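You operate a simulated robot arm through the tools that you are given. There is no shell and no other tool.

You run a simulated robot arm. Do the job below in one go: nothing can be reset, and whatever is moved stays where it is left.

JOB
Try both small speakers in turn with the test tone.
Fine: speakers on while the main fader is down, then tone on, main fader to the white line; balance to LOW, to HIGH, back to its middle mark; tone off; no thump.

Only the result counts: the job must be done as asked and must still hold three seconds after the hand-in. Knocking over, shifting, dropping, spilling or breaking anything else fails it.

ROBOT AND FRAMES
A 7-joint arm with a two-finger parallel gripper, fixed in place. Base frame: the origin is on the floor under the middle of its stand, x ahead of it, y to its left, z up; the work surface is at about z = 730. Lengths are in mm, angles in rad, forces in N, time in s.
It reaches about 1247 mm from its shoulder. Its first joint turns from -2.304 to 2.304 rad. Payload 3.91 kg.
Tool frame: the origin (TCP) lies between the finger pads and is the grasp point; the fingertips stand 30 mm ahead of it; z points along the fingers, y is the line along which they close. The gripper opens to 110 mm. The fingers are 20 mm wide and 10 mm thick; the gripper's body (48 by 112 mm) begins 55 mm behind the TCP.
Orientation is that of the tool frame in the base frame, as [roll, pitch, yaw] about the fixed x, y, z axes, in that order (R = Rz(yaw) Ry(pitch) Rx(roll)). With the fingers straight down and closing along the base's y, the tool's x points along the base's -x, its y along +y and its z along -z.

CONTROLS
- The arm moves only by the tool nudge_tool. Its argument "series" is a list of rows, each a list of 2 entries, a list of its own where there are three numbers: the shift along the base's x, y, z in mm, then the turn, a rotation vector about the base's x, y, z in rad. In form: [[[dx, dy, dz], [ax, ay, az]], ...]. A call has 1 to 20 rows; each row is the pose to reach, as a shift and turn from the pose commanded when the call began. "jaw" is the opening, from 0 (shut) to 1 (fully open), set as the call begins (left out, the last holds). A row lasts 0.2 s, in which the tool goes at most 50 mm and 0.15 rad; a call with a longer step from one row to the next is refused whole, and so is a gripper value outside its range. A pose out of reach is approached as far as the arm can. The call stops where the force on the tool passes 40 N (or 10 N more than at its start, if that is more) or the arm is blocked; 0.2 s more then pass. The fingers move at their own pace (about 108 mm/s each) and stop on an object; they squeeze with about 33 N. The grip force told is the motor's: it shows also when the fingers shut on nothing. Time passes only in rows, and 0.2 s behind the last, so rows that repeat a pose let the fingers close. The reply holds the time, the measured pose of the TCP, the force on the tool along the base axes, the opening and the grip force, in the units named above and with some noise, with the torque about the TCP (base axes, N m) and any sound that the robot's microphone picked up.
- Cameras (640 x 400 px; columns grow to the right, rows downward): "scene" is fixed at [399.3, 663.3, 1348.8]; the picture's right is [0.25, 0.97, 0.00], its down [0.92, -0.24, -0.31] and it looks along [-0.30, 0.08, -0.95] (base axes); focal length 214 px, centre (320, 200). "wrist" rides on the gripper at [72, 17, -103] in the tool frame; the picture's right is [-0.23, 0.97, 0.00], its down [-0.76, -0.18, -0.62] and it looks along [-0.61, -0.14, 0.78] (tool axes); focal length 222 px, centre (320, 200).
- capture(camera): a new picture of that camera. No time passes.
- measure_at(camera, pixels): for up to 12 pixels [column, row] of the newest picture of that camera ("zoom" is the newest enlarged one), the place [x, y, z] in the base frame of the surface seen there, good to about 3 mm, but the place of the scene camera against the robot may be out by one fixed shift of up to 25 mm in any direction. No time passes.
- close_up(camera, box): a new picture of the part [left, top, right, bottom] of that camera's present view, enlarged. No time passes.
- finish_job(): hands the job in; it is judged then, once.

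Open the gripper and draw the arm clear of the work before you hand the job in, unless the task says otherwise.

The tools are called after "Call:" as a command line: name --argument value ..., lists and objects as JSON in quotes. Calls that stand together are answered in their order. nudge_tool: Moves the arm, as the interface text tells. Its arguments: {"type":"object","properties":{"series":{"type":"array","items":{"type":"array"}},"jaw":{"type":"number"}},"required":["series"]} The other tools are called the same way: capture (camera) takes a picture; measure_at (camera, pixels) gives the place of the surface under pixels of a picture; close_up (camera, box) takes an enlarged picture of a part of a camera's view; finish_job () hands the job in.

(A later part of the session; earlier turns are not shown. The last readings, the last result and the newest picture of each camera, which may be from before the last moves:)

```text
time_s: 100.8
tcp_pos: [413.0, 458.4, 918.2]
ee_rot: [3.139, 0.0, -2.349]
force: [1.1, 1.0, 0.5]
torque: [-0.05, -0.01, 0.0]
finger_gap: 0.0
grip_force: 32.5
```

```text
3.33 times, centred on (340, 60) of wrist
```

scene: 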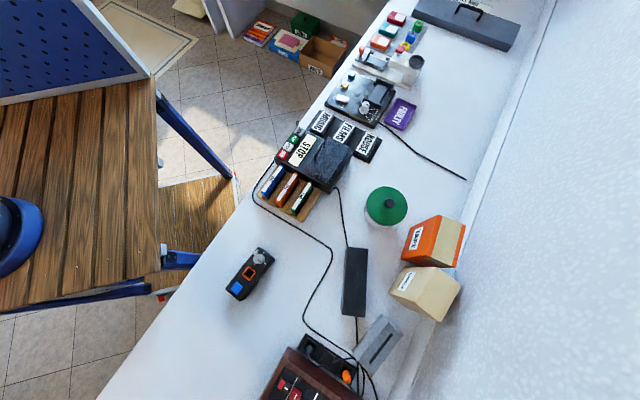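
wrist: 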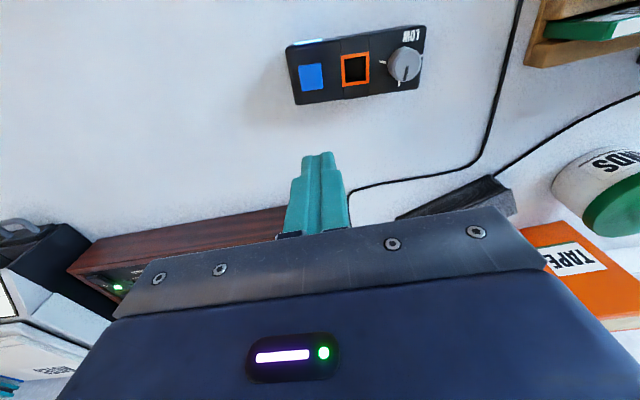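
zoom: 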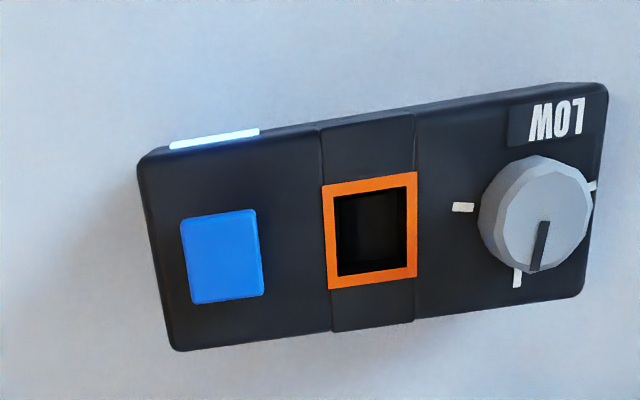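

The pod's indicator is now lit. I go check whether the speakers' indicators on the shelf lit up too.

Call:
nudge_tool --series '[[[18, -22, 38], [0, 0, 0]], [[36, -44, 76], [0, 0, 0]], [[54, -66, 114], [0, 0, 0]], [[75, -88, 150], [0, 0, 0]], [[96, -110, 186], [0, 0, 0]], [[120, -132, 220], [0, 0, -0.05]], [[144, -154, 254], [0, 0, -0.1]], [[168, -178, 286], [0, 0, -0.15]], [[192, -202, 316], [0, 0, -0.2]], [[216, -226, 344], [0, 0, -0.25]], [[240, -250, 368], [0, 0, -0.3]], [[264, -274, 388], [0, 0, -0.35]], [[284, -298, 400], [0, 0, -0.4]]]'

Call:
nudge_tool --series '[[[5, 0, 5], [0.05, -0.13, 0]], [[10, 0, 10], [0.1, -0.26, 0]], [[15, 0, 15], [0.15, -0.39, 0]], [[20, 0, 20], [0.2, -0.52, 0]], [[25, 0, 25], [0.25, -0.65, 0]], [[30, 0, 30], [0.3, -0.78, 0]], [[35, 0, 35], [0.35, -0.91, 0]], [[40, 0, 40], [0.4, -1.04, 0]]]'

Call:
capture --camera "wrist"

Call:
close_up --camera "wrist" --box '[60, 40, 360, 240]'

```text
time_s: 103.6
tcp_pos: [697.8, 160.5, 1317.1]
ee_rot: [3.141, 0.001, -2.75]
force: [0.4, 1.5, -0.5]
torque: [-0.05, -0.02, 0.01]
finger_gap: 0.0
grip_force: 32.9
```

```text
time_s: 105.4
tcp_pos: [736.9, 162.0, 1355.1]
ee_rot: [-3.095, 1.116, -2.719]
force: [0.2, -0.3, 0.1]
torque: [0.02, -0.02, -0.01]
finger_gap: 0.0
grip_force: 32.9
```

```text
taken
```

wrist: 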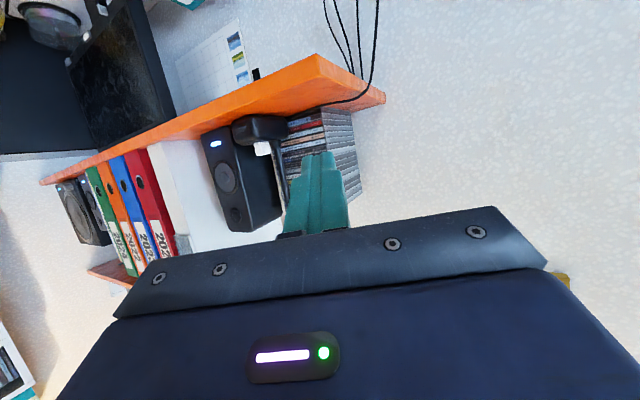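

```text
2.00 times, centred on (210, 140) of wrist
```

zoom: 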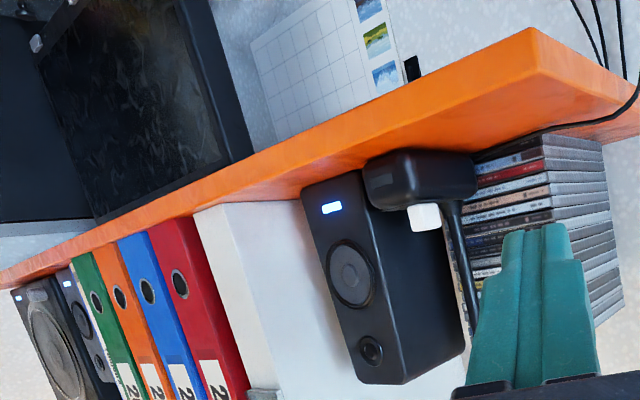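

The right speaker, the left one and the subwoofer all show lit blue indicators: the speakers are on, with MAIN down and tone off. Now I go back to the TEST button: level the tool first.

Call:
nudge_tool --series '[[[-5, 0, -5], [-0.05, 0.13, 0]], [[-10, 0, -10], [-0.1, 0.26, 0]], [[-15, 5, -15], [-0.15, 0.39, 0]], [[-20, 10, -20], [-0.2, 0.52, 0]], [[-25, 20, -25], [-0.25, 0.65, 0]], [[-30, 30, -30], [-0.3, 0.78, 0]], [[-35, 45, -35], [-0.35, 0.91, 0]], [[-40, 60, -40], [-0.4, 1.04, 0]]]'

```text
time_s: 107.2
tcp_pos: [696.8, 222.5, 1315.8]
ee_rot: [3.141, 0.002, -2.751]
force: [-0.9, 0.0, 1.3]
torque: [0.04, -0.03, -0.03]
finger_gap: 0.0
grip_force: 33.4
```

Level again. I descend in front of the mixer and move forward over TEST.

Call:
nudge_tool --series '[[[0, 0, -45], [0, 0, 0.08]], [[0, 0, -90], [0, 0, 0.16]], [[0, 0, -135], [0, 0, 0.24]], [[0, 0, -180], [0, 0, 0.32]], [[0, 0, -225], [0, 0, 0.395]], [[0, 0, -270], [0, 0, 0.395]], [[0, 0, -315], [0, 0, 0.395]], [[40, 23, -320], [0, 0, 0.395]], [[80, 46, -320], [0, 0, 0.395]], [[120, 70, -320], [0, 0, 0.395]], [[160, 93, -320], [0, 0, 0.395]], [[190, 110, -330], [0, 0, 0.395]], [[211, 122.5, -365], [0, 0, 0.395]], [[211, 122.5, -400], [0, 0, 0.395]], [[211, 122.5, -440], [0, 0, 0.395]], [[211, 122.5, -460], [0, 0, 0.395]], [[211, 122.5, -460], [0, 0, 0.395]]]'

Call:
capture --camera "wrist"

```text
time_s: 110.8
tcp_pos: [909.4, 344.9, 858.1]
ee_rot: [3.141, 0.0, -2.356]
force: [-0.4, 0.8, 0.2]
torque: [0.01, 0.0, -0.02]
finger_gap: 0.1
grip_force: 32.5
```

```text
taken
```

wrist: 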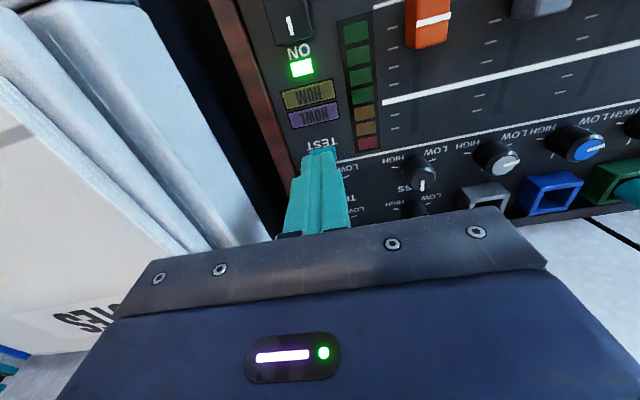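

TCP is at the TEST press position and MAIN is still down, meter dark. I press TEST to turn the tone on.

Call:
nudge_tool --series '[[[0, 0, -8], [0, 0, 0]], [[0, 0, -16], [0, 0, 0]], [[0, 0, -20], [0, 0, 0]], [[0, 0, -22.5], [0, 0, 0]]]'

```text
time_s: 111.8
tcp_pos: [909.1, 345.7, 834.3]
ee_rot: [3.14, -0.001, -2.356]
force: [-0.3, -1.6, 1.6]
torque: [-0.08, 0.02, -0.02]
finger_gap: 0.1
grip_force: 32.9
heard: click
```

Click: tone on. I lift, open partly, and move above the MAIN cap at about (814,352).

Call:
nudge_tool --series '[[[0, 0, 10], [0, 0, 0]], [[0, 0, 45], [0, 0, 0]], [[-20, 1, 80], [0, 0, 0]], [[-60, 4, 85], [0, 0, 0]], [[-94.8, 6.1, 85], [0, 0, 0]], [[-94.8, 6.1, 70], [0, 0, 0]], [[-94.8, 6.1, 70], [0, 0, 0]]]' --jaw 0.42

Call:
capture --camera "wrist"

```text
time_s: 113.4
tcp_pos: [815.6, 349.8, 902.5]
ee_rot: [3.139, -0.001, -2.354]
force: [0.2, 0.7, 0.8]
torque: [0.01, -0.01, -0.02]
finger_gap: 46.1
grip_force: 0.0
```

```text
taken
```

wrist: 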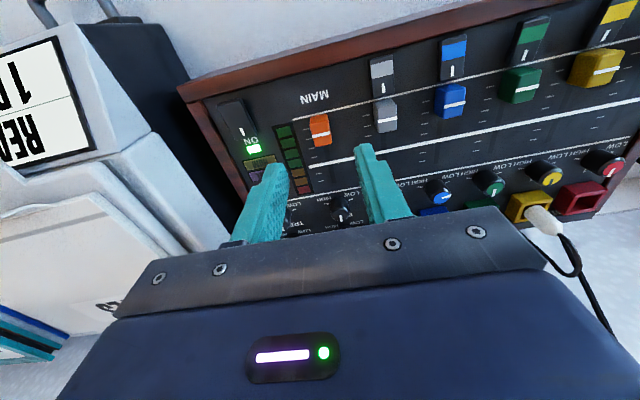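

I shift 2 mm toward +u to centre better than last time and descend to z≈836.

Call:
nudge_tool --series '[[[-1.4, 1.6, -30], [0, 0, 0]], [[-1.4, 1.6, -55], [0, 0, 0]], [[-1.4, 1.6, -66.5], [0, 0, 0]], [[-1.4, 1.6, -66.5], [0, 0, 0]]]'

Call:
nudge_tool --series '[[[0, 0, 0], [0, 0, 0]], [[0, 0, 0], [0, 0, 0]], [[0, 0, 0], [0, 0, 0]]]' --jaw 0

```text
time_s: 114.4
tcp_pos: [813.3, 352.8, 835.2]
ee_rot: [3.14, 0.001, -2.356]
force: [-0.1, -0.8, 0.1]
torque: [0.03, 0.01, -0.01]
finger_gap: 46.3
grip_force: 0.1
```

```text
time_s: 115.2
tcp_pos: [816.0, 351.9, 836.3]
ee_rot: [3.141, -0.001, -2.357]
force: [19.8, -14.0, -3.7]
torque: [-0.12, -0.76, 0.08]
finger_gap: 16.1
grip_force: 44.7
```

Gripped, with ~24 N side load toward −u, so I shift 1.5 mm that way to relax, then slide MAIN up 38 mm in steps.

Call:
nudge_tool --series '[[[1.5, -1.5, 0], [0, 0, 0]], [[5, 2, 0], [0, 0, 0]], [[10, 7, 0], [0, 0, 0]], [[15, 12, 0], [0, 0, 0]], [[20, 17, 0], [0, 0, 0]], [[24, 21, 0], [0, 0, 0]], [[27.5, 24.5, 0], [0, 0, 0]], [[27.5, 24.5, 0], [0, 0, 0]]]'

Call:
capture --camera "wrist"

Call:
close_up --camera "wrist" --box '[200, 80, 420, 220]'

```text
time_s: 117.0
tcp_pos: [839.7, 376.8, 836.1]
ee_rot: [3.139, -0.001, -2.357]
force: [9.9, -9.3, -24.8]
torque: [-0.89, 0.29, 0.01]
finger_gap: 15.8
grip_force: 44.9
```

```text
taken
```

wrist: 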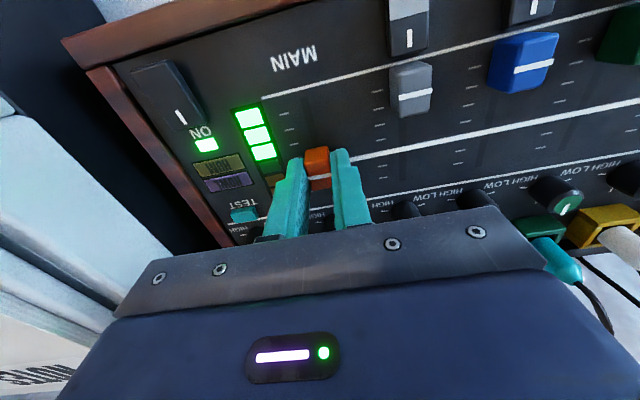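

```text
2.86 times, centred on (310, 150) of wrist
```

zoom: 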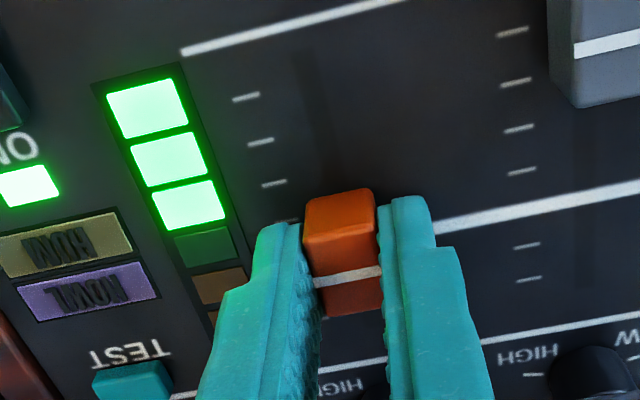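

Meter shows three lamps; the mark is close to the white line but parallax matters. I measure the mark and line in this view.

Call:
measure_at --camera "zoom" --pixels '[[322, 281], [340, 277], [358, 274], [375, 271], [345, 300], [340, 215], [450, 224], [540, 206], [620, 189], [335, 195]]'

```text
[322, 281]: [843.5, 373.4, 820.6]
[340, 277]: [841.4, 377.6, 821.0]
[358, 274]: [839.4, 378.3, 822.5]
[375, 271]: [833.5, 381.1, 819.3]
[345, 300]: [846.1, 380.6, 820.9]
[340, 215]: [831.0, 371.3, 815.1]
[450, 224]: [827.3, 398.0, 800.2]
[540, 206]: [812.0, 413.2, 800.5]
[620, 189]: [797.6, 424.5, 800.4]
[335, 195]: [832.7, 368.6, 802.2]
```

The mark is at n≈860.6 and the line at ≈865.4, so about 4.7 mm remains. I finish that, easing the vertical load by 1 mm.

Call:
nudge_tool --series '[[[0.7, -0.7, -1.5], [0, 0, 0]], [[2.5, 1, -1.5], [0, 0, 0]], [[4, 2.6, -1.5], [0, 0, 0]], [[4, 2.6, -1.5], [0, 0, 0]]]'

Call:
capture --camera "wrist"

Call:
close_up --camera "wrist" --box '[200, 80, 420, 220]'

```text
time_s: 118.0
tcp_pos: [843.9, 381.2, 835.7]
ee_rot: [3.138, 0.002, -2.355]
force: [-0.8, 1.4, -11.3]
torque: [0.95, -1.04, -0.03]
finger_gap: 15.7
grip_force: 44.5
```

```text
taken
```

wrist: 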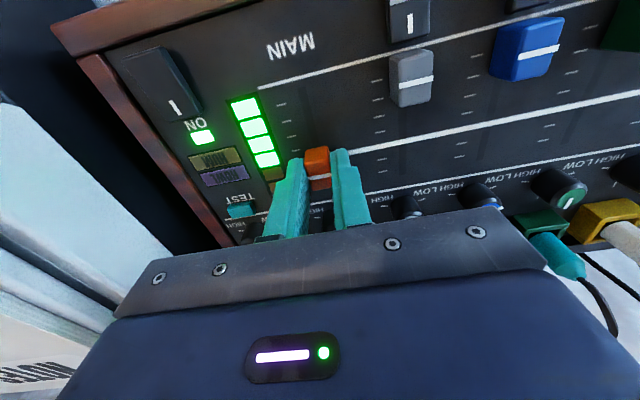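

```text
2.86 times, centred on (310, 150) of wrist
```

zoom: 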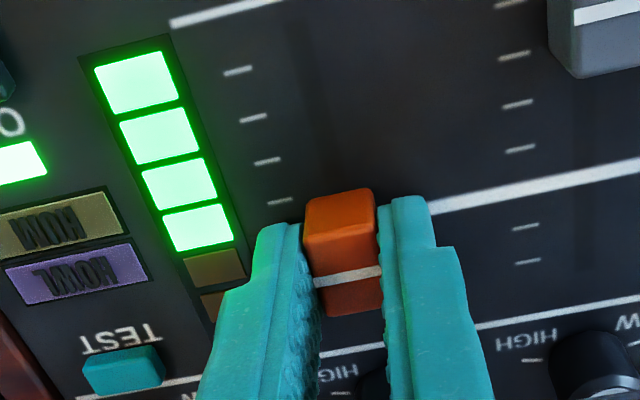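

All four green lamps are lit. I measure mark vs line again.

Call:
measure_at --camera "zoom" --pixels '[[320, 281], [335, 278], [350, 275], [365, 272], [376, 270], [440, 205], [480, 197], [540, 185], [600, 173], [625, 168]]'

```text
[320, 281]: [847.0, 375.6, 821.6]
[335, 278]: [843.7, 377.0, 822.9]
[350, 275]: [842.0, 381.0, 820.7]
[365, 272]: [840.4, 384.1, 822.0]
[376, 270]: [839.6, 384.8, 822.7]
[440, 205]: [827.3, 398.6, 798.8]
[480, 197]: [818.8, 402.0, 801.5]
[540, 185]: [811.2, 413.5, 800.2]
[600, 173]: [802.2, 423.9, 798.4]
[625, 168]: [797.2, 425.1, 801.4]
```

Mark ≈864.8 vs line ≈865.5 — aligned within measurement noise, meter at four greens. I release and lift straight up.

Call:
nudge_tool --series '[[[0, 0, 0], [0, 0, 0]], [[0, 0, 0], [0, 0, 0]], [[0, 0, 20], [0, 0, 0]], [[0, 0, 50], [0, 0, 0]], [[-10, -10, 85], [0, 0, 0]]]' --jaw 0.42

Call:
capture --camera "wrist"

Call:
close_up --camera "wrist" --box '[200, 60, 420, 220]'

```text
time_s: 119.2
tcp_pos: [834.6, 367.6, 920.0]
ee_rot: [3.139, -0.001, -2.354]
force: [0.0, -0.5, -0.1]
torque: [-0.04, -0.01, -0.04]
finger_gap: 46.4
grip_force: 0.1
```

```text
taken
```

wrist: 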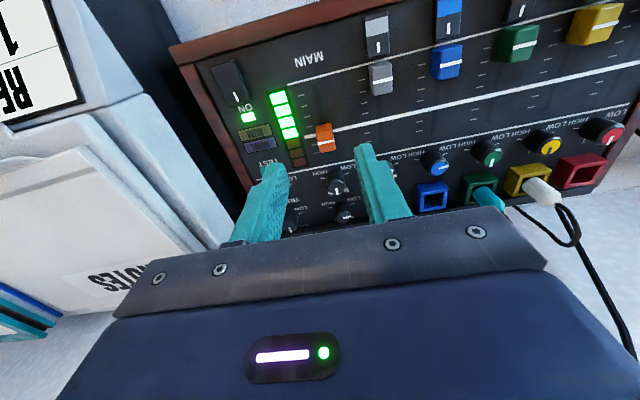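

```text
2.50 times, centred on (310, 140) of wrist
```

zoom: 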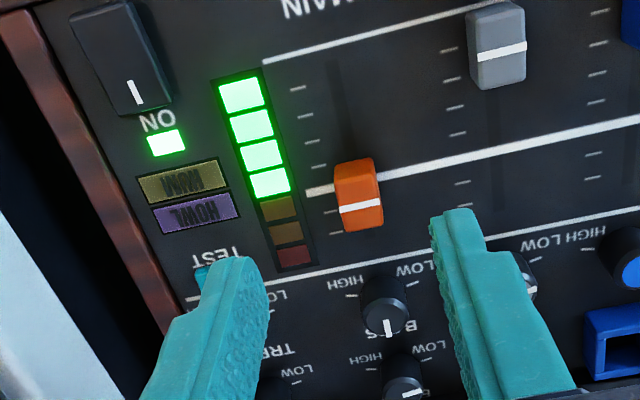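

The cap stayed; I double-check mark and line from this free view.

Call:
measure_at --camera "zoom" --pixels '[[345, 210], [352, 209], [360, 207], [368, 205], [375, 203], [316, 192], [400, 173], [440, 165], [500, 152], [560, 140], [600, 131], [309, 193]]'

```text
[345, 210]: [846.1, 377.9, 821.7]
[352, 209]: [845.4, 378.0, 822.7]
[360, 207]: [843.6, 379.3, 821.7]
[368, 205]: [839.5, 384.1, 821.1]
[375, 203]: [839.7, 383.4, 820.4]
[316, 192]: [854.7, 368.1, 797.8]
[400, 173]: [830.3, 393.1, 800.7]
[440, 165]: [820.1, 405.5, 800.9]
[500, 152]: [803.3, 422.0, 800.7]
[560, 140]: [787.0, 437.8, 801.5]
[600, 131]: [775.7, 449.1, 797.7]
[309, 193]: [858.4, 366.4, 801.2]
```

MAIN mark ≈865.1 against line ≈865.9: good. Now for BALANCE: I move to a viewing spot above it with the jaw wide open so it isn't hidden.

Call:
nudge_tool --series '[[[15, 2, 25], [0, 0, 0]], [[35, 5, 45], [0, 0, 0]], [[50, 7, 60], [0, 0, 0]], [[50, 7, 60], [0, 0, 0]]]' --jaw 1

Call:
capture --camera "wrist"

Call:
close_up --camera "wrist" --box '[250, 90, 390, 200]'

```text
time_s: 120.2
tcp_pos: [883.2, 375.5, 979.9]
ee_rot: [3.14, -0.001, -2.357]
force: [-0.2, 0.1, 0.0]
torque: [-0.03, -0.02, 0.01]
finger_gap: 110.0
grip_force: 0.2
```

```text
taken
```

wrist: 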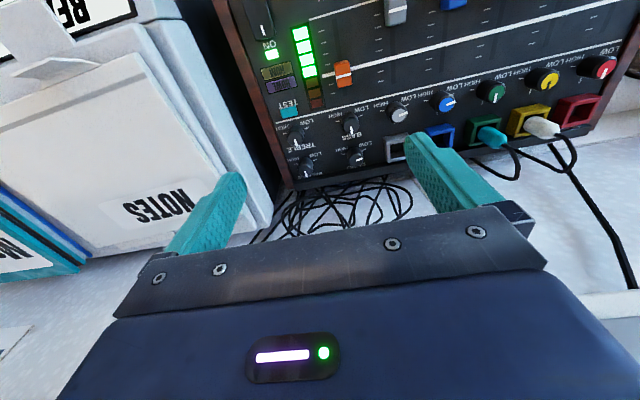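

```text
3.64 times, centred on (320, 145) of wrist
```

zoom: 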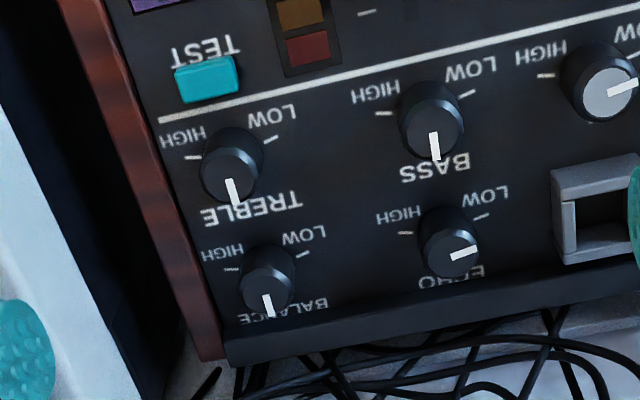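

Clear view: BALANCE at (267,280) in the zoom, pointer to its middle; ECHO's pointer shows the LOW end. I measure the knob's top, base and ticks.

Call:
measure_at --camera "zoom" --pixels '[[266, 290], [258, 285], [276, 283], [264, 275], [270, 312], [268, 300], [230, 268], [303, 255], [267, 245], [245, 268], [292, 262], [240, 320]]'

Call:
measure_at --camera "zoom" --pixels '[[228, 175], [192, 158], [270, 140], [432, 125], [383, 113], [466, 95], [448, 250], [405, 233], [480, 217], [475, 251], [233, 195], [250, 350]]'

```text
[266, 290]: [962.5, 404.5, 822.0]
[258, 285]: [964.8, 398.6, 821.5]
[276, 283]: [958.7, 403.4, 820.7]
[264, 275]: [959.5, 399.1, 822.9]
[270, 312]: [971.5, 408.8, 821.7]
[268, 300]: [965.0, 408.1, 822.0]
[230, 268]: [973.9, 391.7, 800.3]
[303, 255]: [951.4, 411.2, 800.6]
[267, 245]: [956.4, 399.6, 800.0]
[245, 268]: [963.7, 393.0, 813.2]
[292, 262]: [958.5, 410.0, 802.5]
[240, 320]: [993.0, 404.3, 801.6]
```

```text
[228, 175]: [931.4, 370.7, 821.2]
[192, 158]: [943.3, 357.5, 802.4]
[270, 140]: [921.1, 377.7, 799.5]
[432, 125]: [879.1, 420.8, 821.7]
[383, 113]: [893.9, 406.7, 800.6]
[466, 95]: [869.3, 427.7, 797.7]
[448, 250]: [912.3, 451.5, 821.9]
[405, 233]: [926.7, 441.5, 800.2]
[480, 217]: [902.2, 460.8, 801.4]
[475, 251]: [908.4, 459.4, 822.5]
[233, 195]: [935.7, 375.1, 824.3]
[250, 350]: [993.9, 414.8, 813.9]
```

BALANCE centre ≈ n 965, u −396.8 → (963,402); LOW lies 90° counter-clockwise, HIGH 90° clockwise. Before turning there I measure how high the copier/NOTES stands beside it.

Call:
measure_at --camera "wrist" --pixels '[[255, 165], [268, 205], [262, 215], [230, 120], [205, 90], [150, 60], [130, 150], [110, 240], [160, 215], [215, 160], [255, 235], [275, 180]]'

```text
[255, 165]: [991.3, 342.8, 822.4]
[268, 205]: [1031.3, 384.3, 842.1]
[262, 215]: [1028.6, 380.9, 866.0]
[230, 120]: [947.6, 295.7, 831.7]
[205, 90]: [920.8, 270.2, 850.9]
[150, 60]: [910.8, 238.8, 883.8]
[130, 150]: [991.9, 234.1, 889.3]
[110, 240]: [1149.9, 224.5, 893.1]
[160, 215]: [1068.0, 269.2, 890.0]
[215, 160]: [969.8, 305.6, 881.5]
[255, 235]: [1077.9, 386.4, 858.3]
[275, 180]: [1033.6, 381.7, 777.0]
```

Copier top is ≤893 and its edge at u≈−458; the gripper body (from z≈892 up) just clears. I go above the knob at z≈930 and first test the ±90° turn in the air for joint limits.

Call:
nudge_tool --series '[[[40, 13, 0], [0, 0, 0]], [[79.7, 26.3, 0], [0, 0, 0]], [[79.7, 26.3, -45], [0, 0, 0]], [[79.7, 26.3, -50], [0, 0, 0.14]], [[79.7, 26.3, -50], [0, 0, 0.28]], [[79.7, 26.3, -50], [0, 0, 0.42]], [[79.7, 26.3, -50], [0, 0, 0.56]], [[79.7, 26.3, -50], [0, 0, 0.7]], [[79.7, 26.3, -50], [0, 0, 0.84]], [[79.7, 26.3, -50], [0, 0, 0.98]], [[79.7, 26.3, -50], [0, 0, 1.12]], [[79.7, 26.3, -50], [0, 0, 1.26]], [[79.7, 26.3, -50], [0, 0, 1.4]], [[79.7, 26.3, -50], [0, 0, 1.54]], [[79.7, 26.3, -50], [0, 0, 1.6]]]' --jaw 0.31

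```text
time_s: 123.4
tcp_pos: [965.0, 402.6, 931.4]
ee_rot: [3.141, 0.0, -0.754]
force: [-0.3, -0.3, -0.9]
torque: [0.02, 0.03, -0.03]
finger_gap: 34.0
grip_force: 0.1
```

+90° is fine. I turn back to centre and test −90° too.

Call:
nudge_tool --series '[[[0, 0, 0], [0, 0, -0.14]], [[0, 0, 0], [0, 0, -0.28]], [[0, 0, 0], [0, 0, -0.42]], [[0, 0, 0], [0, 0, -0.56]], [[0, 0, 0], [0, 0, -0.7]], [[0, 0, 0], [0, 0, -0.84]], [[0, 0, 0], [0, 0, -0.98]], [[0, 0, 0], [0, 0, -1.12]], [[0, 0, 0], [0, 0, -1.26]], [[0, 0, 0], [0, 0, -1.4]], [[0, 0, 0], [0, 0, -1.54]], [[0, 0, 0], [0, 0, -1.6]], [[0, 0, 0], [0, 0, -1.74]], [[0, 0, 0], [0, 0, -1.88]], [[0, 0, 0], [0, 0, -2.02]], [[0, 0, 0], [0, 0, -2.16]], [[0, 0, 0], [0, 0, -2.3]], [[0, 0, 0], [0, 0, -2.44]], [[0, 0, 0], [0, 0, -2.58]], [[0, 0, 0], [0, 0, -2.72]]]'

Call:
nudge_tool --series '[[[0, 0, 0], [0, 0, -0.14]], [[0, 0, 0], [0, 0, -0.28]], [[0, 0, 0], [0, 0, -0.42]], [[0, 0, 0], [0, 0, -0.48]]]'

```text
time_s: 127.6
tcp_pos: [963.0, 403.2, 929.9]
ee_rot: [3.14, -0.001, 2.805]
force: [-0.2, -0.1, 0.3]
torque: [0.01, -0.01, 0.0]
finger_gap: 34.3
grip_force: 0.1
```

```text
time_s: 128.6
tcp_pos: [964.3, 401.8, 930.0]
ee_rot: [3.141, -0.001, 2.326]
force: [0.5, 0.8, 0.3]
torque: [0.03, 0.0, 0.0]
finger_gap: 33.9
grip_force: 0.0
```

Both ±1.6 rad work. I turn back to the middle yaw and look at the knob between the fingers.

Call:
nudge_tool --series '[[[0, 0, 0], [0, 0, 0.14]], [[0, 0, 0], [0, 0, 0.28]], [[0, 0, 0], [0, 0, 0.42]], [[0, 0, 0], [0, 0, 0.56]], [[0, 0, 0], [0, 0, 0.7]], [[0, 0, 0], [0, 0, 0.84]], [[0, 0, 0], [0, 0, 0.98]], [[0, 0, 0], [0, 0, 1.12]], [[0, 0, 0], [0, 0, 1.26]], [[0, 0, 0], [0, 0, 1.4]], [[0, 0, 0], [0, 0, 1.54]], [[0, 0, 0], [0, 0, 1.6]], [[0, 0, 0], [0, 0, 1.6]]]'

Call:
capture --camera "wrist"

Call:
close_up --camera "wrist" --box '[240, 70, 400, 230]'

```text
time_s: 131.4
tcp_pos: [962.8, 402.7, 929.6]
ee_rot: [3.141, 0.0, -2.354]
force: [0.0, -0.6, 1.1]
torque: [0.0, -0.01, 0.0]
finger_gap: 33.9
grip_force: 0.0
```

```text
taken
```

wrist: 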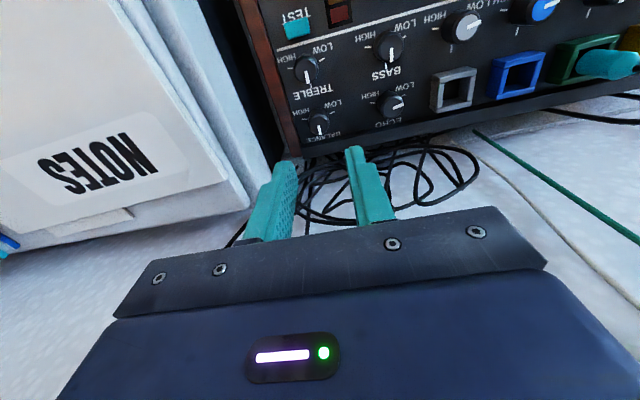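

```text
2.50 times, centred on (320, 150) of wrist
```

zoom: 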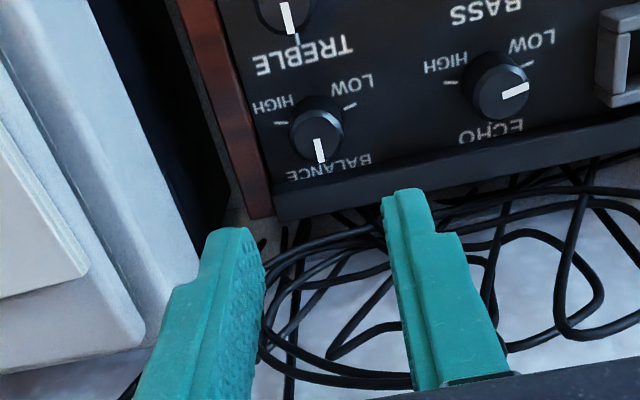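

Call:
measure_at --camera "zoom" --pixels '[[318, 138], [300, 138], [335, 132], [315, 125], [320, 155], [281, 123], [349, 105], [316, 108], [497, 92], [450, 83], [525, 63], [330, 145]]'

```text
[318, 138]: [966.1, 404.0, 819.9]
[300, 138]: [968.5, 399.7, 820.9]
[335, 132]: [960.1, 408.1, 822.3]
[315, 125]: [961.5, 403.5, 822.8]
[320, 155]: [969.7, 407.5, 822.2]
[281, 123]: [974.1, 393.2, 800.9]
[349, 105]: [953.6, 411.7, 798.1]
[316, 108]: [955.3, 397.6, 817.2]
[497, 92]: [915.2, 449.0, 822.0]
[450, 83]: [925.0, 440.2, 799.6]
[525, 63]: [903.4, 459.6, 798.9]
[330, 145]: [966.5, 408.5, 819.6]
```

Centre ≈ n 965.5, u −397; TCP is at n 965.6, u −396. I descend straight with a small correction, tips to z≈807.

Call:
nudge_tool --series '[[[0.6, -0.6, -35], [0, 0, 0]], [[0.6, -0.6, -65], [0, 0, 0]], [[0.6, -0.6, -85], [0, 0, 0]], [[0.6, -0.6, -92], [0, 0, 0]], [[0.6, -0.6, -92], [0, 0, 0]]]'

Call:
capture --camera "wrist"

Call:
close_up --camera "wrist" --box '[220, 80, 420, 240]'

```text
time_s: 132.6
tcp_pos: [964.8, 403.2, 837.9]
ee_rot: [3.139, 0.0, -2.357]
force: [0.9, -0.6, 0.4]
torque: [0.06, 0.0, 0.01]
finger_gap: 34.2
grip_force: 0.1
```

```text
taken
```

wrist: 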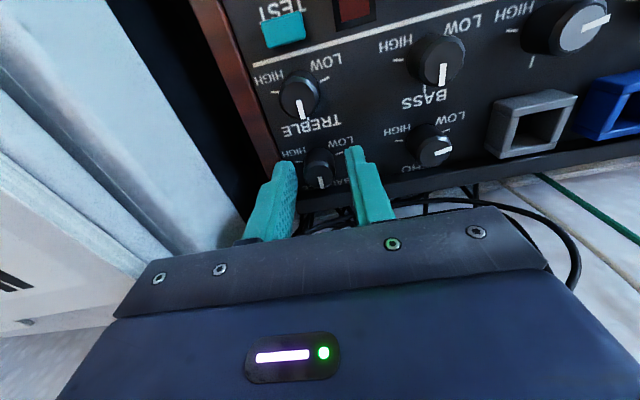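

```text
2.50 times, centred on (320, 160) of wrist
```

zoom: 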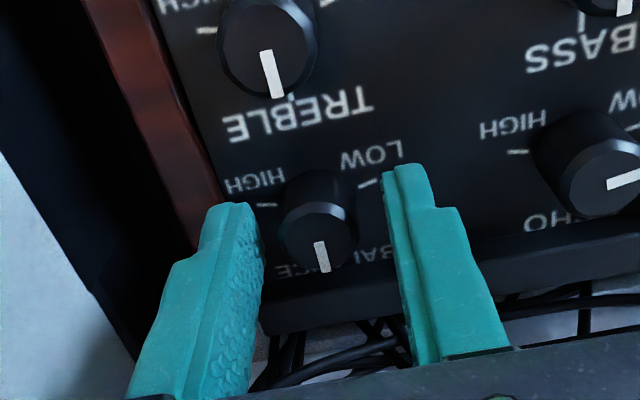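

The fingers straddle the knob; TCP is ~1.5 mm too far in +n, so I shift back and close on it.

Call:
nudge_tool --series '[[[-1.1, -1.1, 0], [0, 0, 0]], [[-1.1, -1.1, 0], [0, 0, 0]]]'

Call:
nudge_tool --series '[[[0, 0, 0], [0, 0, 0]], [[0, 0, 0], [0, 0, 0]]]' --jaw 0

```text
time_s: 133.2
tcp_pos: [962.6, 401.9, 838.5]
ee_rot: [3.14, -0.001, -2.356]
force: [0.0, -0.1, 0.8]
torque: [0.01, -0.03, -0.02]
finger_gap: 34.1
grip_force: 0.0
```

```text
time_s: 133.8
tcp_pos: [963.7, 399.5, 838.4]
ee_rot: [3.139, 0.0, -2.357]
force: [-0.8, 0.2, -0.8]
torque: [-0.18, -0.27, -0.02]
finger_gap: 20.8
grip_force: 45.1
```

Gripped (20.8 mm) with almost no side load. I turn 45° counter-clockwise first and check loads.

Call:
nudge_tool --series '[[[0, 0, 0], [0, 0, 0.13]], [[0, 0, 0], [0, 0, 0.26]], [[0, 0, 0], [0, 0, 0.39]], [[0, 0, 0], [0, 0, 0.52]], [[0, 0, 0], [0, 0, 0.65]], [[0, 0, 0], [0, 0, 0.785]]]'

```text
time_s: 135.2
tcp_pos: [965.5, 401.1, 839.1]
ee_rot: [3.14, 0.0, -1.57]
force: [39.4, -1.4, -2.8]
torque: [-0.03, -0.75, -0.09]
finger_gap: 20.7
grip_force: 44.7
```

There is ~39 N along +x: the turning axis is a few mm off the knob centre. I shift the tool +2.8 mm in x, +1 in y to relieve it before turning on.

Call:
nudge_tool --series '[[[1.5, 0.5, 0], [0, 0, 0]], [[2.8, 1, 0], [0, 0, 0]]]'

```text
time_s: 135.8
tcp_pos: [966.4, 400.0, 838.6]
ee_rot: [3.137, -0.002, -1.571]
force: [10.7, -24.6, 15.1]
torque: [-0.35, -0.49, -0.03]
finger_gap: 20.7
grip_force: 44.9
```

Now the y load is −25 N; I shift −2 mm in y and +0.7 in x.

Call:
nudge_tool --series '[[[0.4, -1, 0], [0, 0, 0]], [[0.7, -2, -0.5], [0, 0, 0]]]'

```text
time_s: 136.4
tcp_pos: [966.6, 400.7, 837.7]
ee_rot: [3.137, 0.001, -1.568]
force: [-0.9, -11.1, 12.7]
torque: [-1.24, -0.34, -0.01]
finger_gap: 20.6
grip_force: 45.4
```

Loads are small now. I continue the turn in two steps.

Call:
nudge_tool --series '[[[0, 0, 0], [0, 0, 0.13]], [[0, 0, 0], [0, 0, 0.26]], [[0, 0, 0], [0, 0, 0.39]]]'

```text
time_s: 137.2
tcp_pos: [967.8, 400.5, 838.2]
ee_rot: [-3.141, 0.001, -1.179]
force: [22.8, 11.0, 3.8]
torque: [1.16, 0.01, -0.09]
finger_gap: 20.6
grip_force: 45.0
```

About 25 N along the closing direction; I shift (+1.6,+0.6) and go on to 90°.

Call:
nudge_tool --series '[[[1, 0.4, 0], [0, 0, 0.05]], [[1.6, 0.6, 0], [0, 0, 0.13]], [[1.7, 0.8, 0], [0, 0, 0.26]], [[1.7, 1, 0], [0, 0, 0.39]], [[1.7, 1, 0], [0, 0, 0.41]]]'

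Call:
capture --camera "wrist"

Call:
close_up --camera "wrist" --box '[240, 60, 420, 220]'

```text
time_s: 138.4
tcp_pos: [967.3, 401.7, 838.0]
ee_rot: [3.141, 0.003, -0.77]
force: [-1.0, 7.2, 14.9]
torque: [0.86, 0.34, 0.0]
finger_gap: 20.7
grip_force: 44.7
```

```text
taken
```

wrist: 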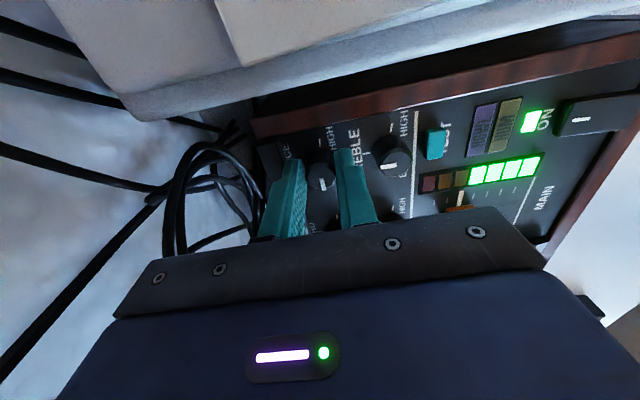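

```text
2.50 times, centred on (330, 140) of wrist
```

zoom: 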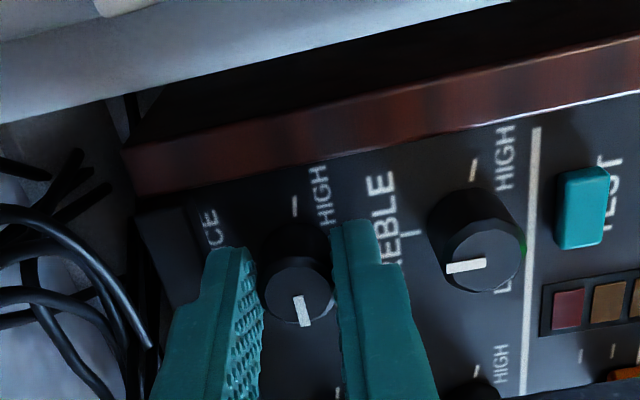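

BALANCE's pointer now lies along the tick line toward LOW (≈91° turned). I try a few degrees more to see if it is at its stop.

Call:
nudge_tool --series '[[[0, 0, 0], [0, 0, 0.08]], [[0, 0, 0], [0, 0, 0.14]], [[0, 0, 0], [0, 0, 0.14]]]'

Call:
close_up --camera "wrist" --box '[240, 60, 420, 220]'

```text
time_s: 139.2
tcp_pos: [968.2, 401.9, 838.2]
ee_rot: [3.14, 0.0, -0.629]
force: [-3.1, 4.5, 12.4]
torque: [0.38, -0.02, -0.04]
finger_gap: 20.4
grip_force: 44.6
```

```text
2.50 times, centred on (330, 140) of wrist
```

zoom: 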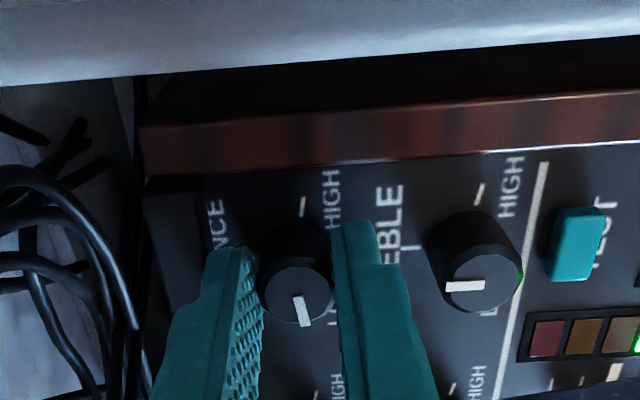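

No stop yet at ≈99°, and the tick directions suggest LOW sits near 95–100°. I try a little further to feel for the end stop.

Call:
nudge_tool --series '[[[0, 0, 0], [0, 0, 0.07]], [[0, 0, 0], [0, 0, 0.12]], [[0, 0, 0], [0, 0, 0.12]]]'

Call:
capture --camera "wrist"

Call:
close_up --camera "wrist" --box '[240, 60, 420, 220]'

```text
time_s: 140.0
tcp_pos: [968.1, 402.0, 837.7]
ee_rot: [3.142, 0.001, -0.511]
force: [12.1, 16.8, 11.3]
torque: [1.16, 0.14, -0.16]
finger_gap: 20.5
grip_force: 45.0
```

```text
taken
```

wrist: 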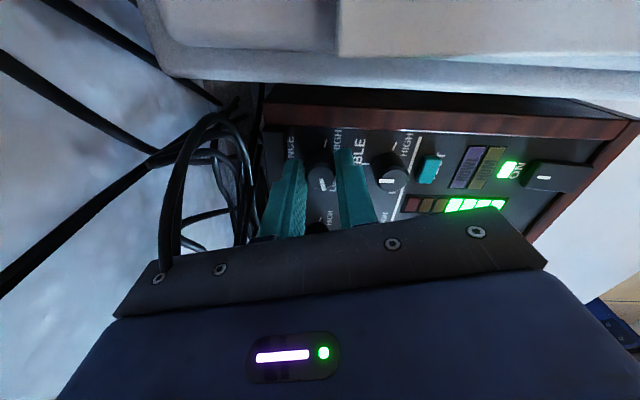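

```text
2.50 times, centred on (330, 140) of wrist
```

zoom: 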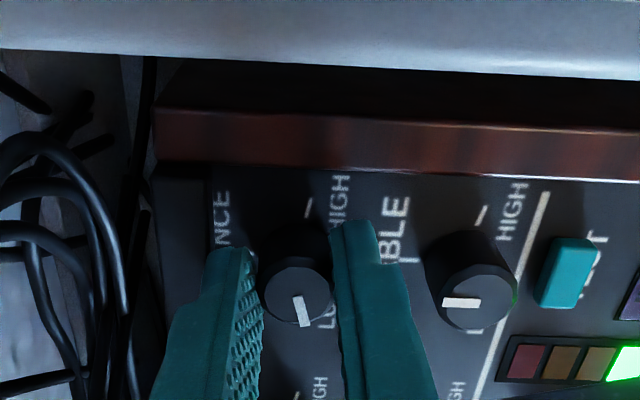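

The pointer lagged the gripper by about 7° with torque rising: the knob is at its LOW end stop. I centre the turning axis better (−2.2,+2.6), dwell a second, then turn clockwise toward HIGH.

Call:
nudge_tool --series '[[[-1.1, 1.3, 0], [0, 0, 0]], [[-2.2, 2.6, 0], [0, 0, 0]], [[-2.2, 2.6, 0], [0, 0, 0]], [[-2.2, 2.6, 0], [0, 0, 0]], [[-2.2, 2.6, 0], [0, 0, 0]]]'

```text
time_s: 141.2
tcp_pos: [968.5, 401.6, 837.9]
ee_rot: [3.139, -0.002, -0.511]
force: [37.0, 3.1, 8.2]
torque: [0.21, -1.7, -0.22]
finger_gap: 20.4
grip_force: 45.0
```

Friction makes the grip stiff in both directions, so the tool must circle about the knob's axis: fitting my three relaxed positions gives an axis ≈(965.6,404.5) with a 4 mm offset. I undo the shift accordingly and check the load.

Call:
nudge_tool --series '[[[1.7, -1.1, 0], [0, 0, 0]], [[3.3, -2.2, 0], [0, 0, 0]], [[3.3, -2.2, 0], [0, 0, 0]]]'

```text
time_s: 142.0
tcp_pos: [968.0, 400.6, 838.7]
ee_rot: [3.139, 0.0, -0.511]
force: [18.0, 7.9, 10.4]
torque: [0.38, -0.71, -0.14]
finger_gap: 20.6
grip_force: 45.2
```

Acceptable load. I start turning clockwise along that circular path, the first 0.98 rad.

Call:
nudge_tool --series '[[[0.07, -0.24, 0], [0, 0, -0.14]], [[0.07, -0.43, 0], [0, 0, -0.28]], [[-0.37, -0.77, 0], [0, 0, -0.42]], [[-0.86, -1.03, 0], [0, 0, -0.56]], [[-1.38, -1.23, 0], [0, 0, -0.7]], [[-1.92, -1.35, 0], [0, 0, -0.84]], [[-2.48, -1.39, 0], [0, 0, -0.98]]]'

```text
time_s: 143.6
tcp_pos: [966.5, 400.3, 837.5]
ee_rot: [3.141, -0.001, -1.492]
force: [-10.2, 4.4, 10.8]
torque: [0.12, -0.03, 0.04]
finger_gap: 20.6
grip_force: 45.5
```

Loads stay around 10 N. I continue toward the middle.

Call:
nudge_tool --series '[[[-1.0, 0.2, 0], [0, 0, -0.14]], [[-1.6, 0.35, 0], [0, 0, -0.28]], [[-2.2, 0.5, 0], [0, 0, -0.42]], [[-2.8, 0.8, 0], [0, 0, -0.56]], [[-3.3, 1.1, 0], [0, 0, -0.7]], [[-3.7, 1.5, 0], [0, 0, -0.84]]]'

```text
time_s: 145.0
tcp_pos: [963.0, 401.0, 838.6]
ee_rot: [3.139, 0.002, -2.332]
force: [0.8, 7.6, 8.9]
torque: [0.2, -0.54, 0.0]
finger_gap: 20.5
grip_force: 44.6
```

Back through the middle with low loads. On toward HIGH.

Call:
nudge_tool --series '[[[-0.3, 0.8, 0], [0, 0, -0.14]], [[-0.6, 1.3, 0], [0, 0, -0.28]], [[-0.8, 1.8, 0], [0, 0, -0.42]], [[-0.95, 2.4, 0], [0, 0, -0.56]], [[-1.0, 2.9, 0], [0, 0, -0.7]], [[-1.0, 3.4, 0], [0, 0, -0.84]]]'

```text
time_s: 146.4
tcp_pos: [962.6, 403.3, 839.2]
ee_rot: [3.138, 0.001, 3.11]
force: [12.7, 3.7, 3.8]
torque: [-0.19, 0.44, 0.02]
finger_gap: 20.6
grip_force: 45.2
```

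I continue to about −95° and watch for the stop.

Call:
nudge_tool --series '[[[0.6, 0.7, 0], [0, 0, -0.14]], [[1.0, 1.2, 0], [0, 0, -0.28]], [[1.3, 1.7, 0], [0, 0, -0.42]], [[1.6, 2.2, 0], [0, 0, -0.56]], [[2.0, 2.6, 0], [0, 0, -0.7]], [[2.4, 2.9, 0], [0, 0, -0.84]]]'

Call:
capture --camera "wrist"

Call:
close_up --camera "wrist" --box '[220, 60, 420, 240]'

```text
time_s: 147.8
tcp_pos: [963.2, 405.2, 839.3]
ee_rot: [-3.141, 0.001, 2.272]
force: [-17.9, -26.6, 12.9]
torque: [-1.27, 0.59, -0.12]
finger_gap: 20.4
grip_force: 45.0
```

```text
taken
```

wrist: 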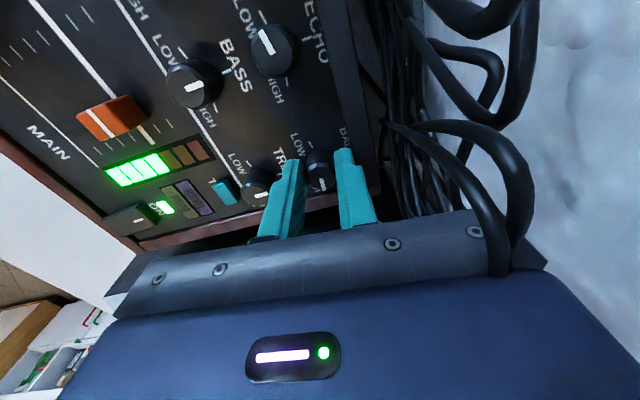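

```text
2.22 times, centred on (320, 150) of wrist
```

zoom: 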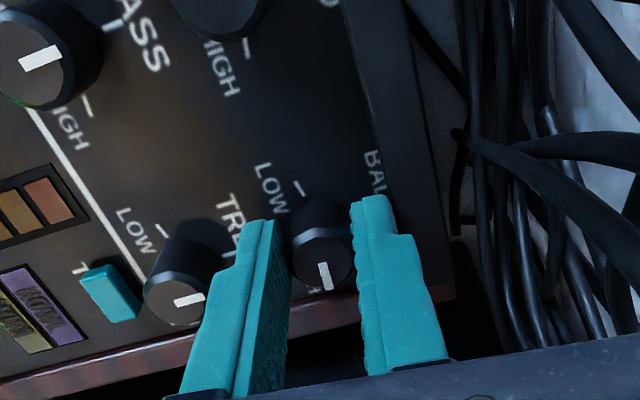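

Pointer faces away from this +u-side camera, i.e. toward HIGH, about −95°. There is ~31 N lateral load toward −n; I relieve it and turn a little further to reach the stop as on the other side.

Call:
nudge_tool --series '[[[-0.8, -0.7, 0], [0, 0, 0]], [[-1.6, -1.4, 0], [0, 0, 0]]]'

```text
time_s: 148.4
tcp_pos: [963.9, 406.0, 837.6]
ee_rot: [3.136, 0.001, 2.273]
force: [14.6, -10.9, 4.7]
torque: [-0.06, 0.13, 0.02]
finger_gap: 20.8
grip_force: 44.6
```

Call:
nudge_tool --series '[[[0.3, 0, 0], [0, 0, -0.07]], [[0.6, 0, 0], [0, 0, -0.14]], [[0.6, 0, 0], [0, 0, -0.14]]]'

Call:
capture --camera "wrist"

Call:
close_up --camera "wrist" --box '[220, 60, 420, 240]'

```text
time_s: 149.2
tcp_pos: [963.9, 405.3, 838.3]
ee_rot: [3.139, 0.002, 2.133]
force: [26.2, -3.2, 8.9]
torque: [-1.04, -0.91, 0.05]
finger_gap: 20.8
grip_force: 45.1
```

```text
taken
```

wrist: 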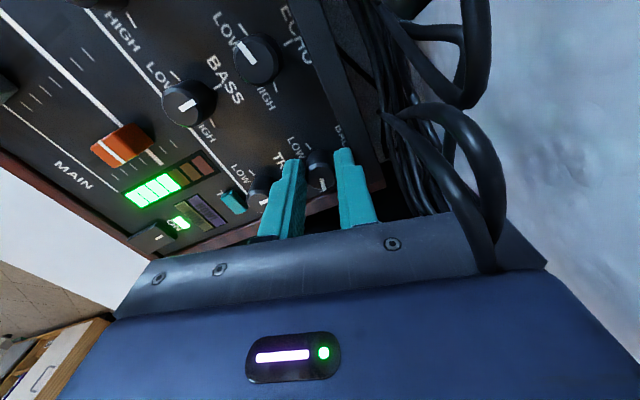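

```text
2.22 times, centred on (320, 150) of wrist
```

zoom: 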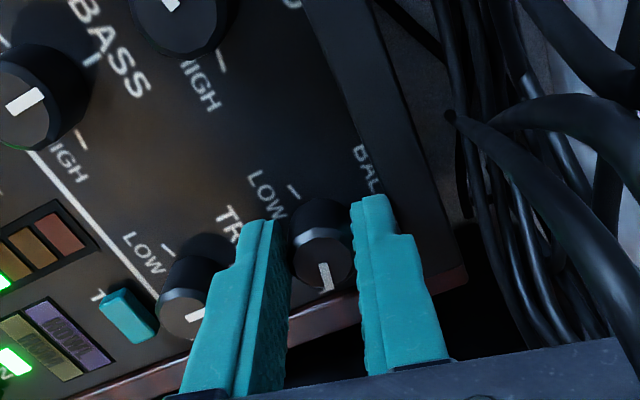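

The pointer now sits at the HIGH tick (≈−100°). I relax the side load, dwell a second at HIGH, then begin turning back.

Call:
nudge_tool --series '[[[1.3, 0.2, 0], [0, 0, 0]], [[2.6, 0.3, 0], [0, 0, 0]], [[2.6, 0.3, 0], [0, 0, 0]], [[2.6, 0.3, 0], [0, 0, 0]], [[2.6, 0.3, 0], [0, 0, 0]]]'

```text
time_s: 150.1
tcp_pos: [965.6, 405.6, 837.7]
ee_rot: [-3.139, -0.001, 2.134]
force: [-15.7, -8.7, 9.9]
torque: [0.05, 0.37, -0.04]
finger_gap: 20.5
grip_force: 44.7
stopped in row 4: the force on the tool passed its limit at 41 N (the readings are from after the stop); the commanded pose is now the measured one
```

The force limit tripped during the relax (stick-slip); command is now the measured pose. I check the steady load with a short hold.

Call:
nudge_tool --series '[[[0, 0, 0], [0, 0, 0]], [[0, 0, 0], [0, 0, 0]]]'

Call:
capture --camera "wrist"

Call:
close_up --camera "wrist" --box '[220, 60, 420, 240]'

```text
time_s: 150.7
tcp_pos: [965.0, 406.4, 837.9]
ee_rot: [-3.139, 0.001, 2.133]
force: [-23.7, -13.1, 15.2]
torque: [-0.23, 0.39, -0.09]
finger_gap: 20.6
grip_force: 45.0
```

```text
taken
```

wrist: 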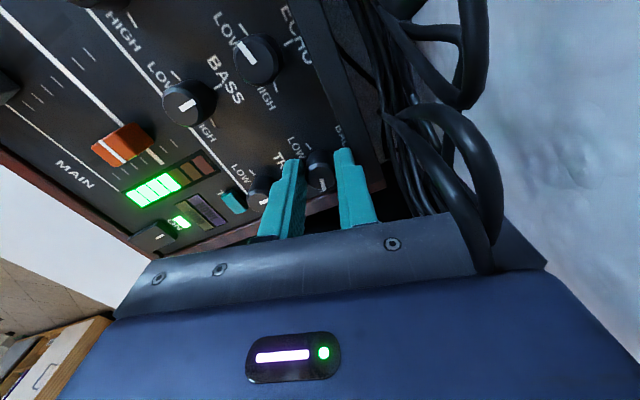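

```text
2.22 times, centred on (320, 150) of wrist
```

zoom: 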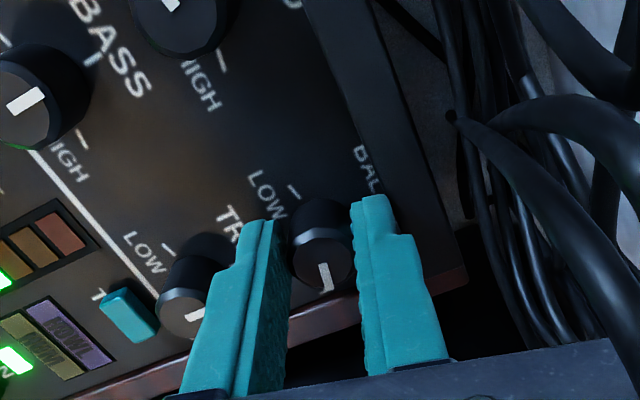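

Pointer holds at HIGH. I turn back counter-clockwise along the relaxed path, in chunks.

Call:
nudge_tool --series '[[[-1.0, -0.3, 0], [0, 0, 0]], [[-1.7, -0.2, 0], [0, 0, 0.1]], [[-2.2, 0, 0], [0, 0, 0.22]], [[-2.6, -0.1, 0], [0, 0, 0.36]], [[-2.9, -0.4, 0], [0, 0, 0.5]]]'

```text
time_s: 151.9
tcp_pos: [963.5, 405.1, 838.5]
ee_rot: [3.141, 0.001, 2.634]
force: [16.9, -11.0, 21.3]
torque: [0.25, -0.18, -0.01]
finger_gap: 20.5
grip_force: 45.6
```

Call:
nudge_tool --series '[[[0.6, -0.6, 0.4], [0, 0, 0.14]], [[0.5, -1.0, 0.7], [0, 0, 0.28]], [[0.4, -1.5, 0.7], [0, 0, 0.42]], [[0.4, -1.9, 0.7], [0, 0, 0.56]], [[0.4, -2.3, 0.7], [0, 0, 0.7]]]'

```text
time_s: 153.1
tcp_pos: [962.6, 403.2, 836.8]
ee_rot: [-3.138, -0.003, -2.948]
force: [3.0, -22.0, 18.3]
torque: [-0.23, -0.42, -0.09]
finger_gap: 20.4
grip_force: 44.8
```

Nearly back. I turn the last bit to the middle and then compare the pointer with TREBLE/BASS.

Call:
nudge_tool --series '[[[0.1, -1.2, 0.5], [0, 0, 0.14]], [[0.1, -1.7, 0.8], [0, 0, 0.28]], [[0.2, -2.1, 0.8], [0, 0, 0.42]], [[0.3, -2.4, 0.8], [0, 0, 0.56]], [[0.3, -2.4, 0.8], [0, 0, 0.592]]]'

Call:
capture --camera "wrist"

Call:
close_up --camera "wrist" --box '[220, 50, 420, 230]'

```text
time_s: 154.3
tcp_pos: [963.1, 400.2, 837.0]
ee_rot: [-3.141, 0.0, -2.355]
force: [12.0, -7.4, -0.3]
torque: [0.34, -0.39, -0.05]
finger_gap: 20.7
grip_force: 45.3
```

```text
taken
```

wrist: 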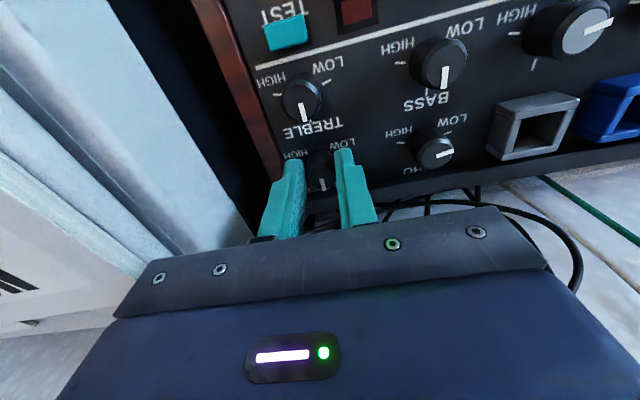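

```text
2.22 times, centred on (320, 140) of wrist
```

zoom: 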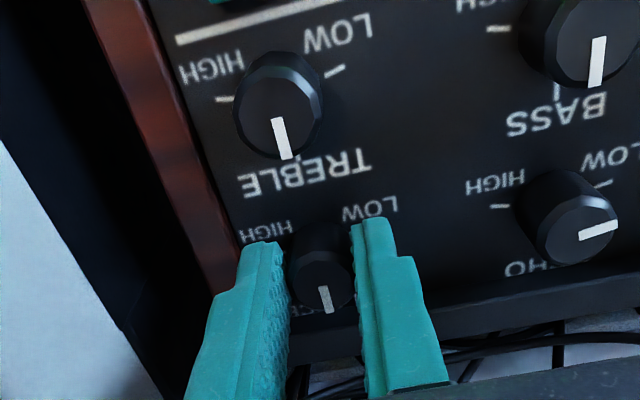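

I zoom tighter on the pointer to compare with its original direction.

Call:
close_up --camera "wrist" --box '[285, 150, 365, 210]'

Call:
close_up --camera "wrist" --box '[260, 70, 340, 140]'

```text
6.67 times, centred on (325, 180) of wrist
```

zoom: 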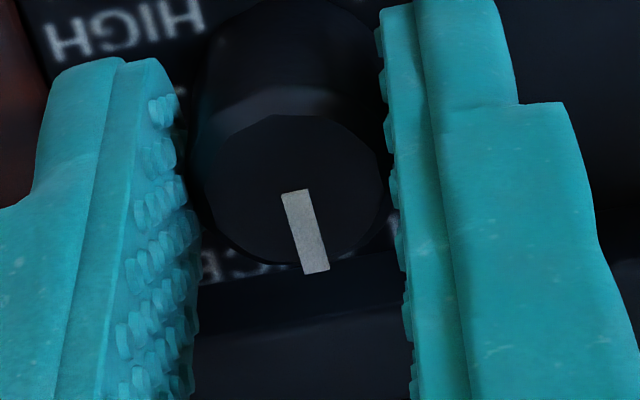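

```text
5.71 times, centred on (300, 105) of wrist
```

zoom: 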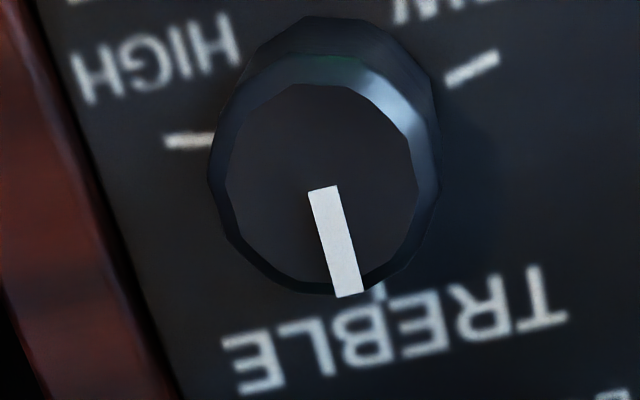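

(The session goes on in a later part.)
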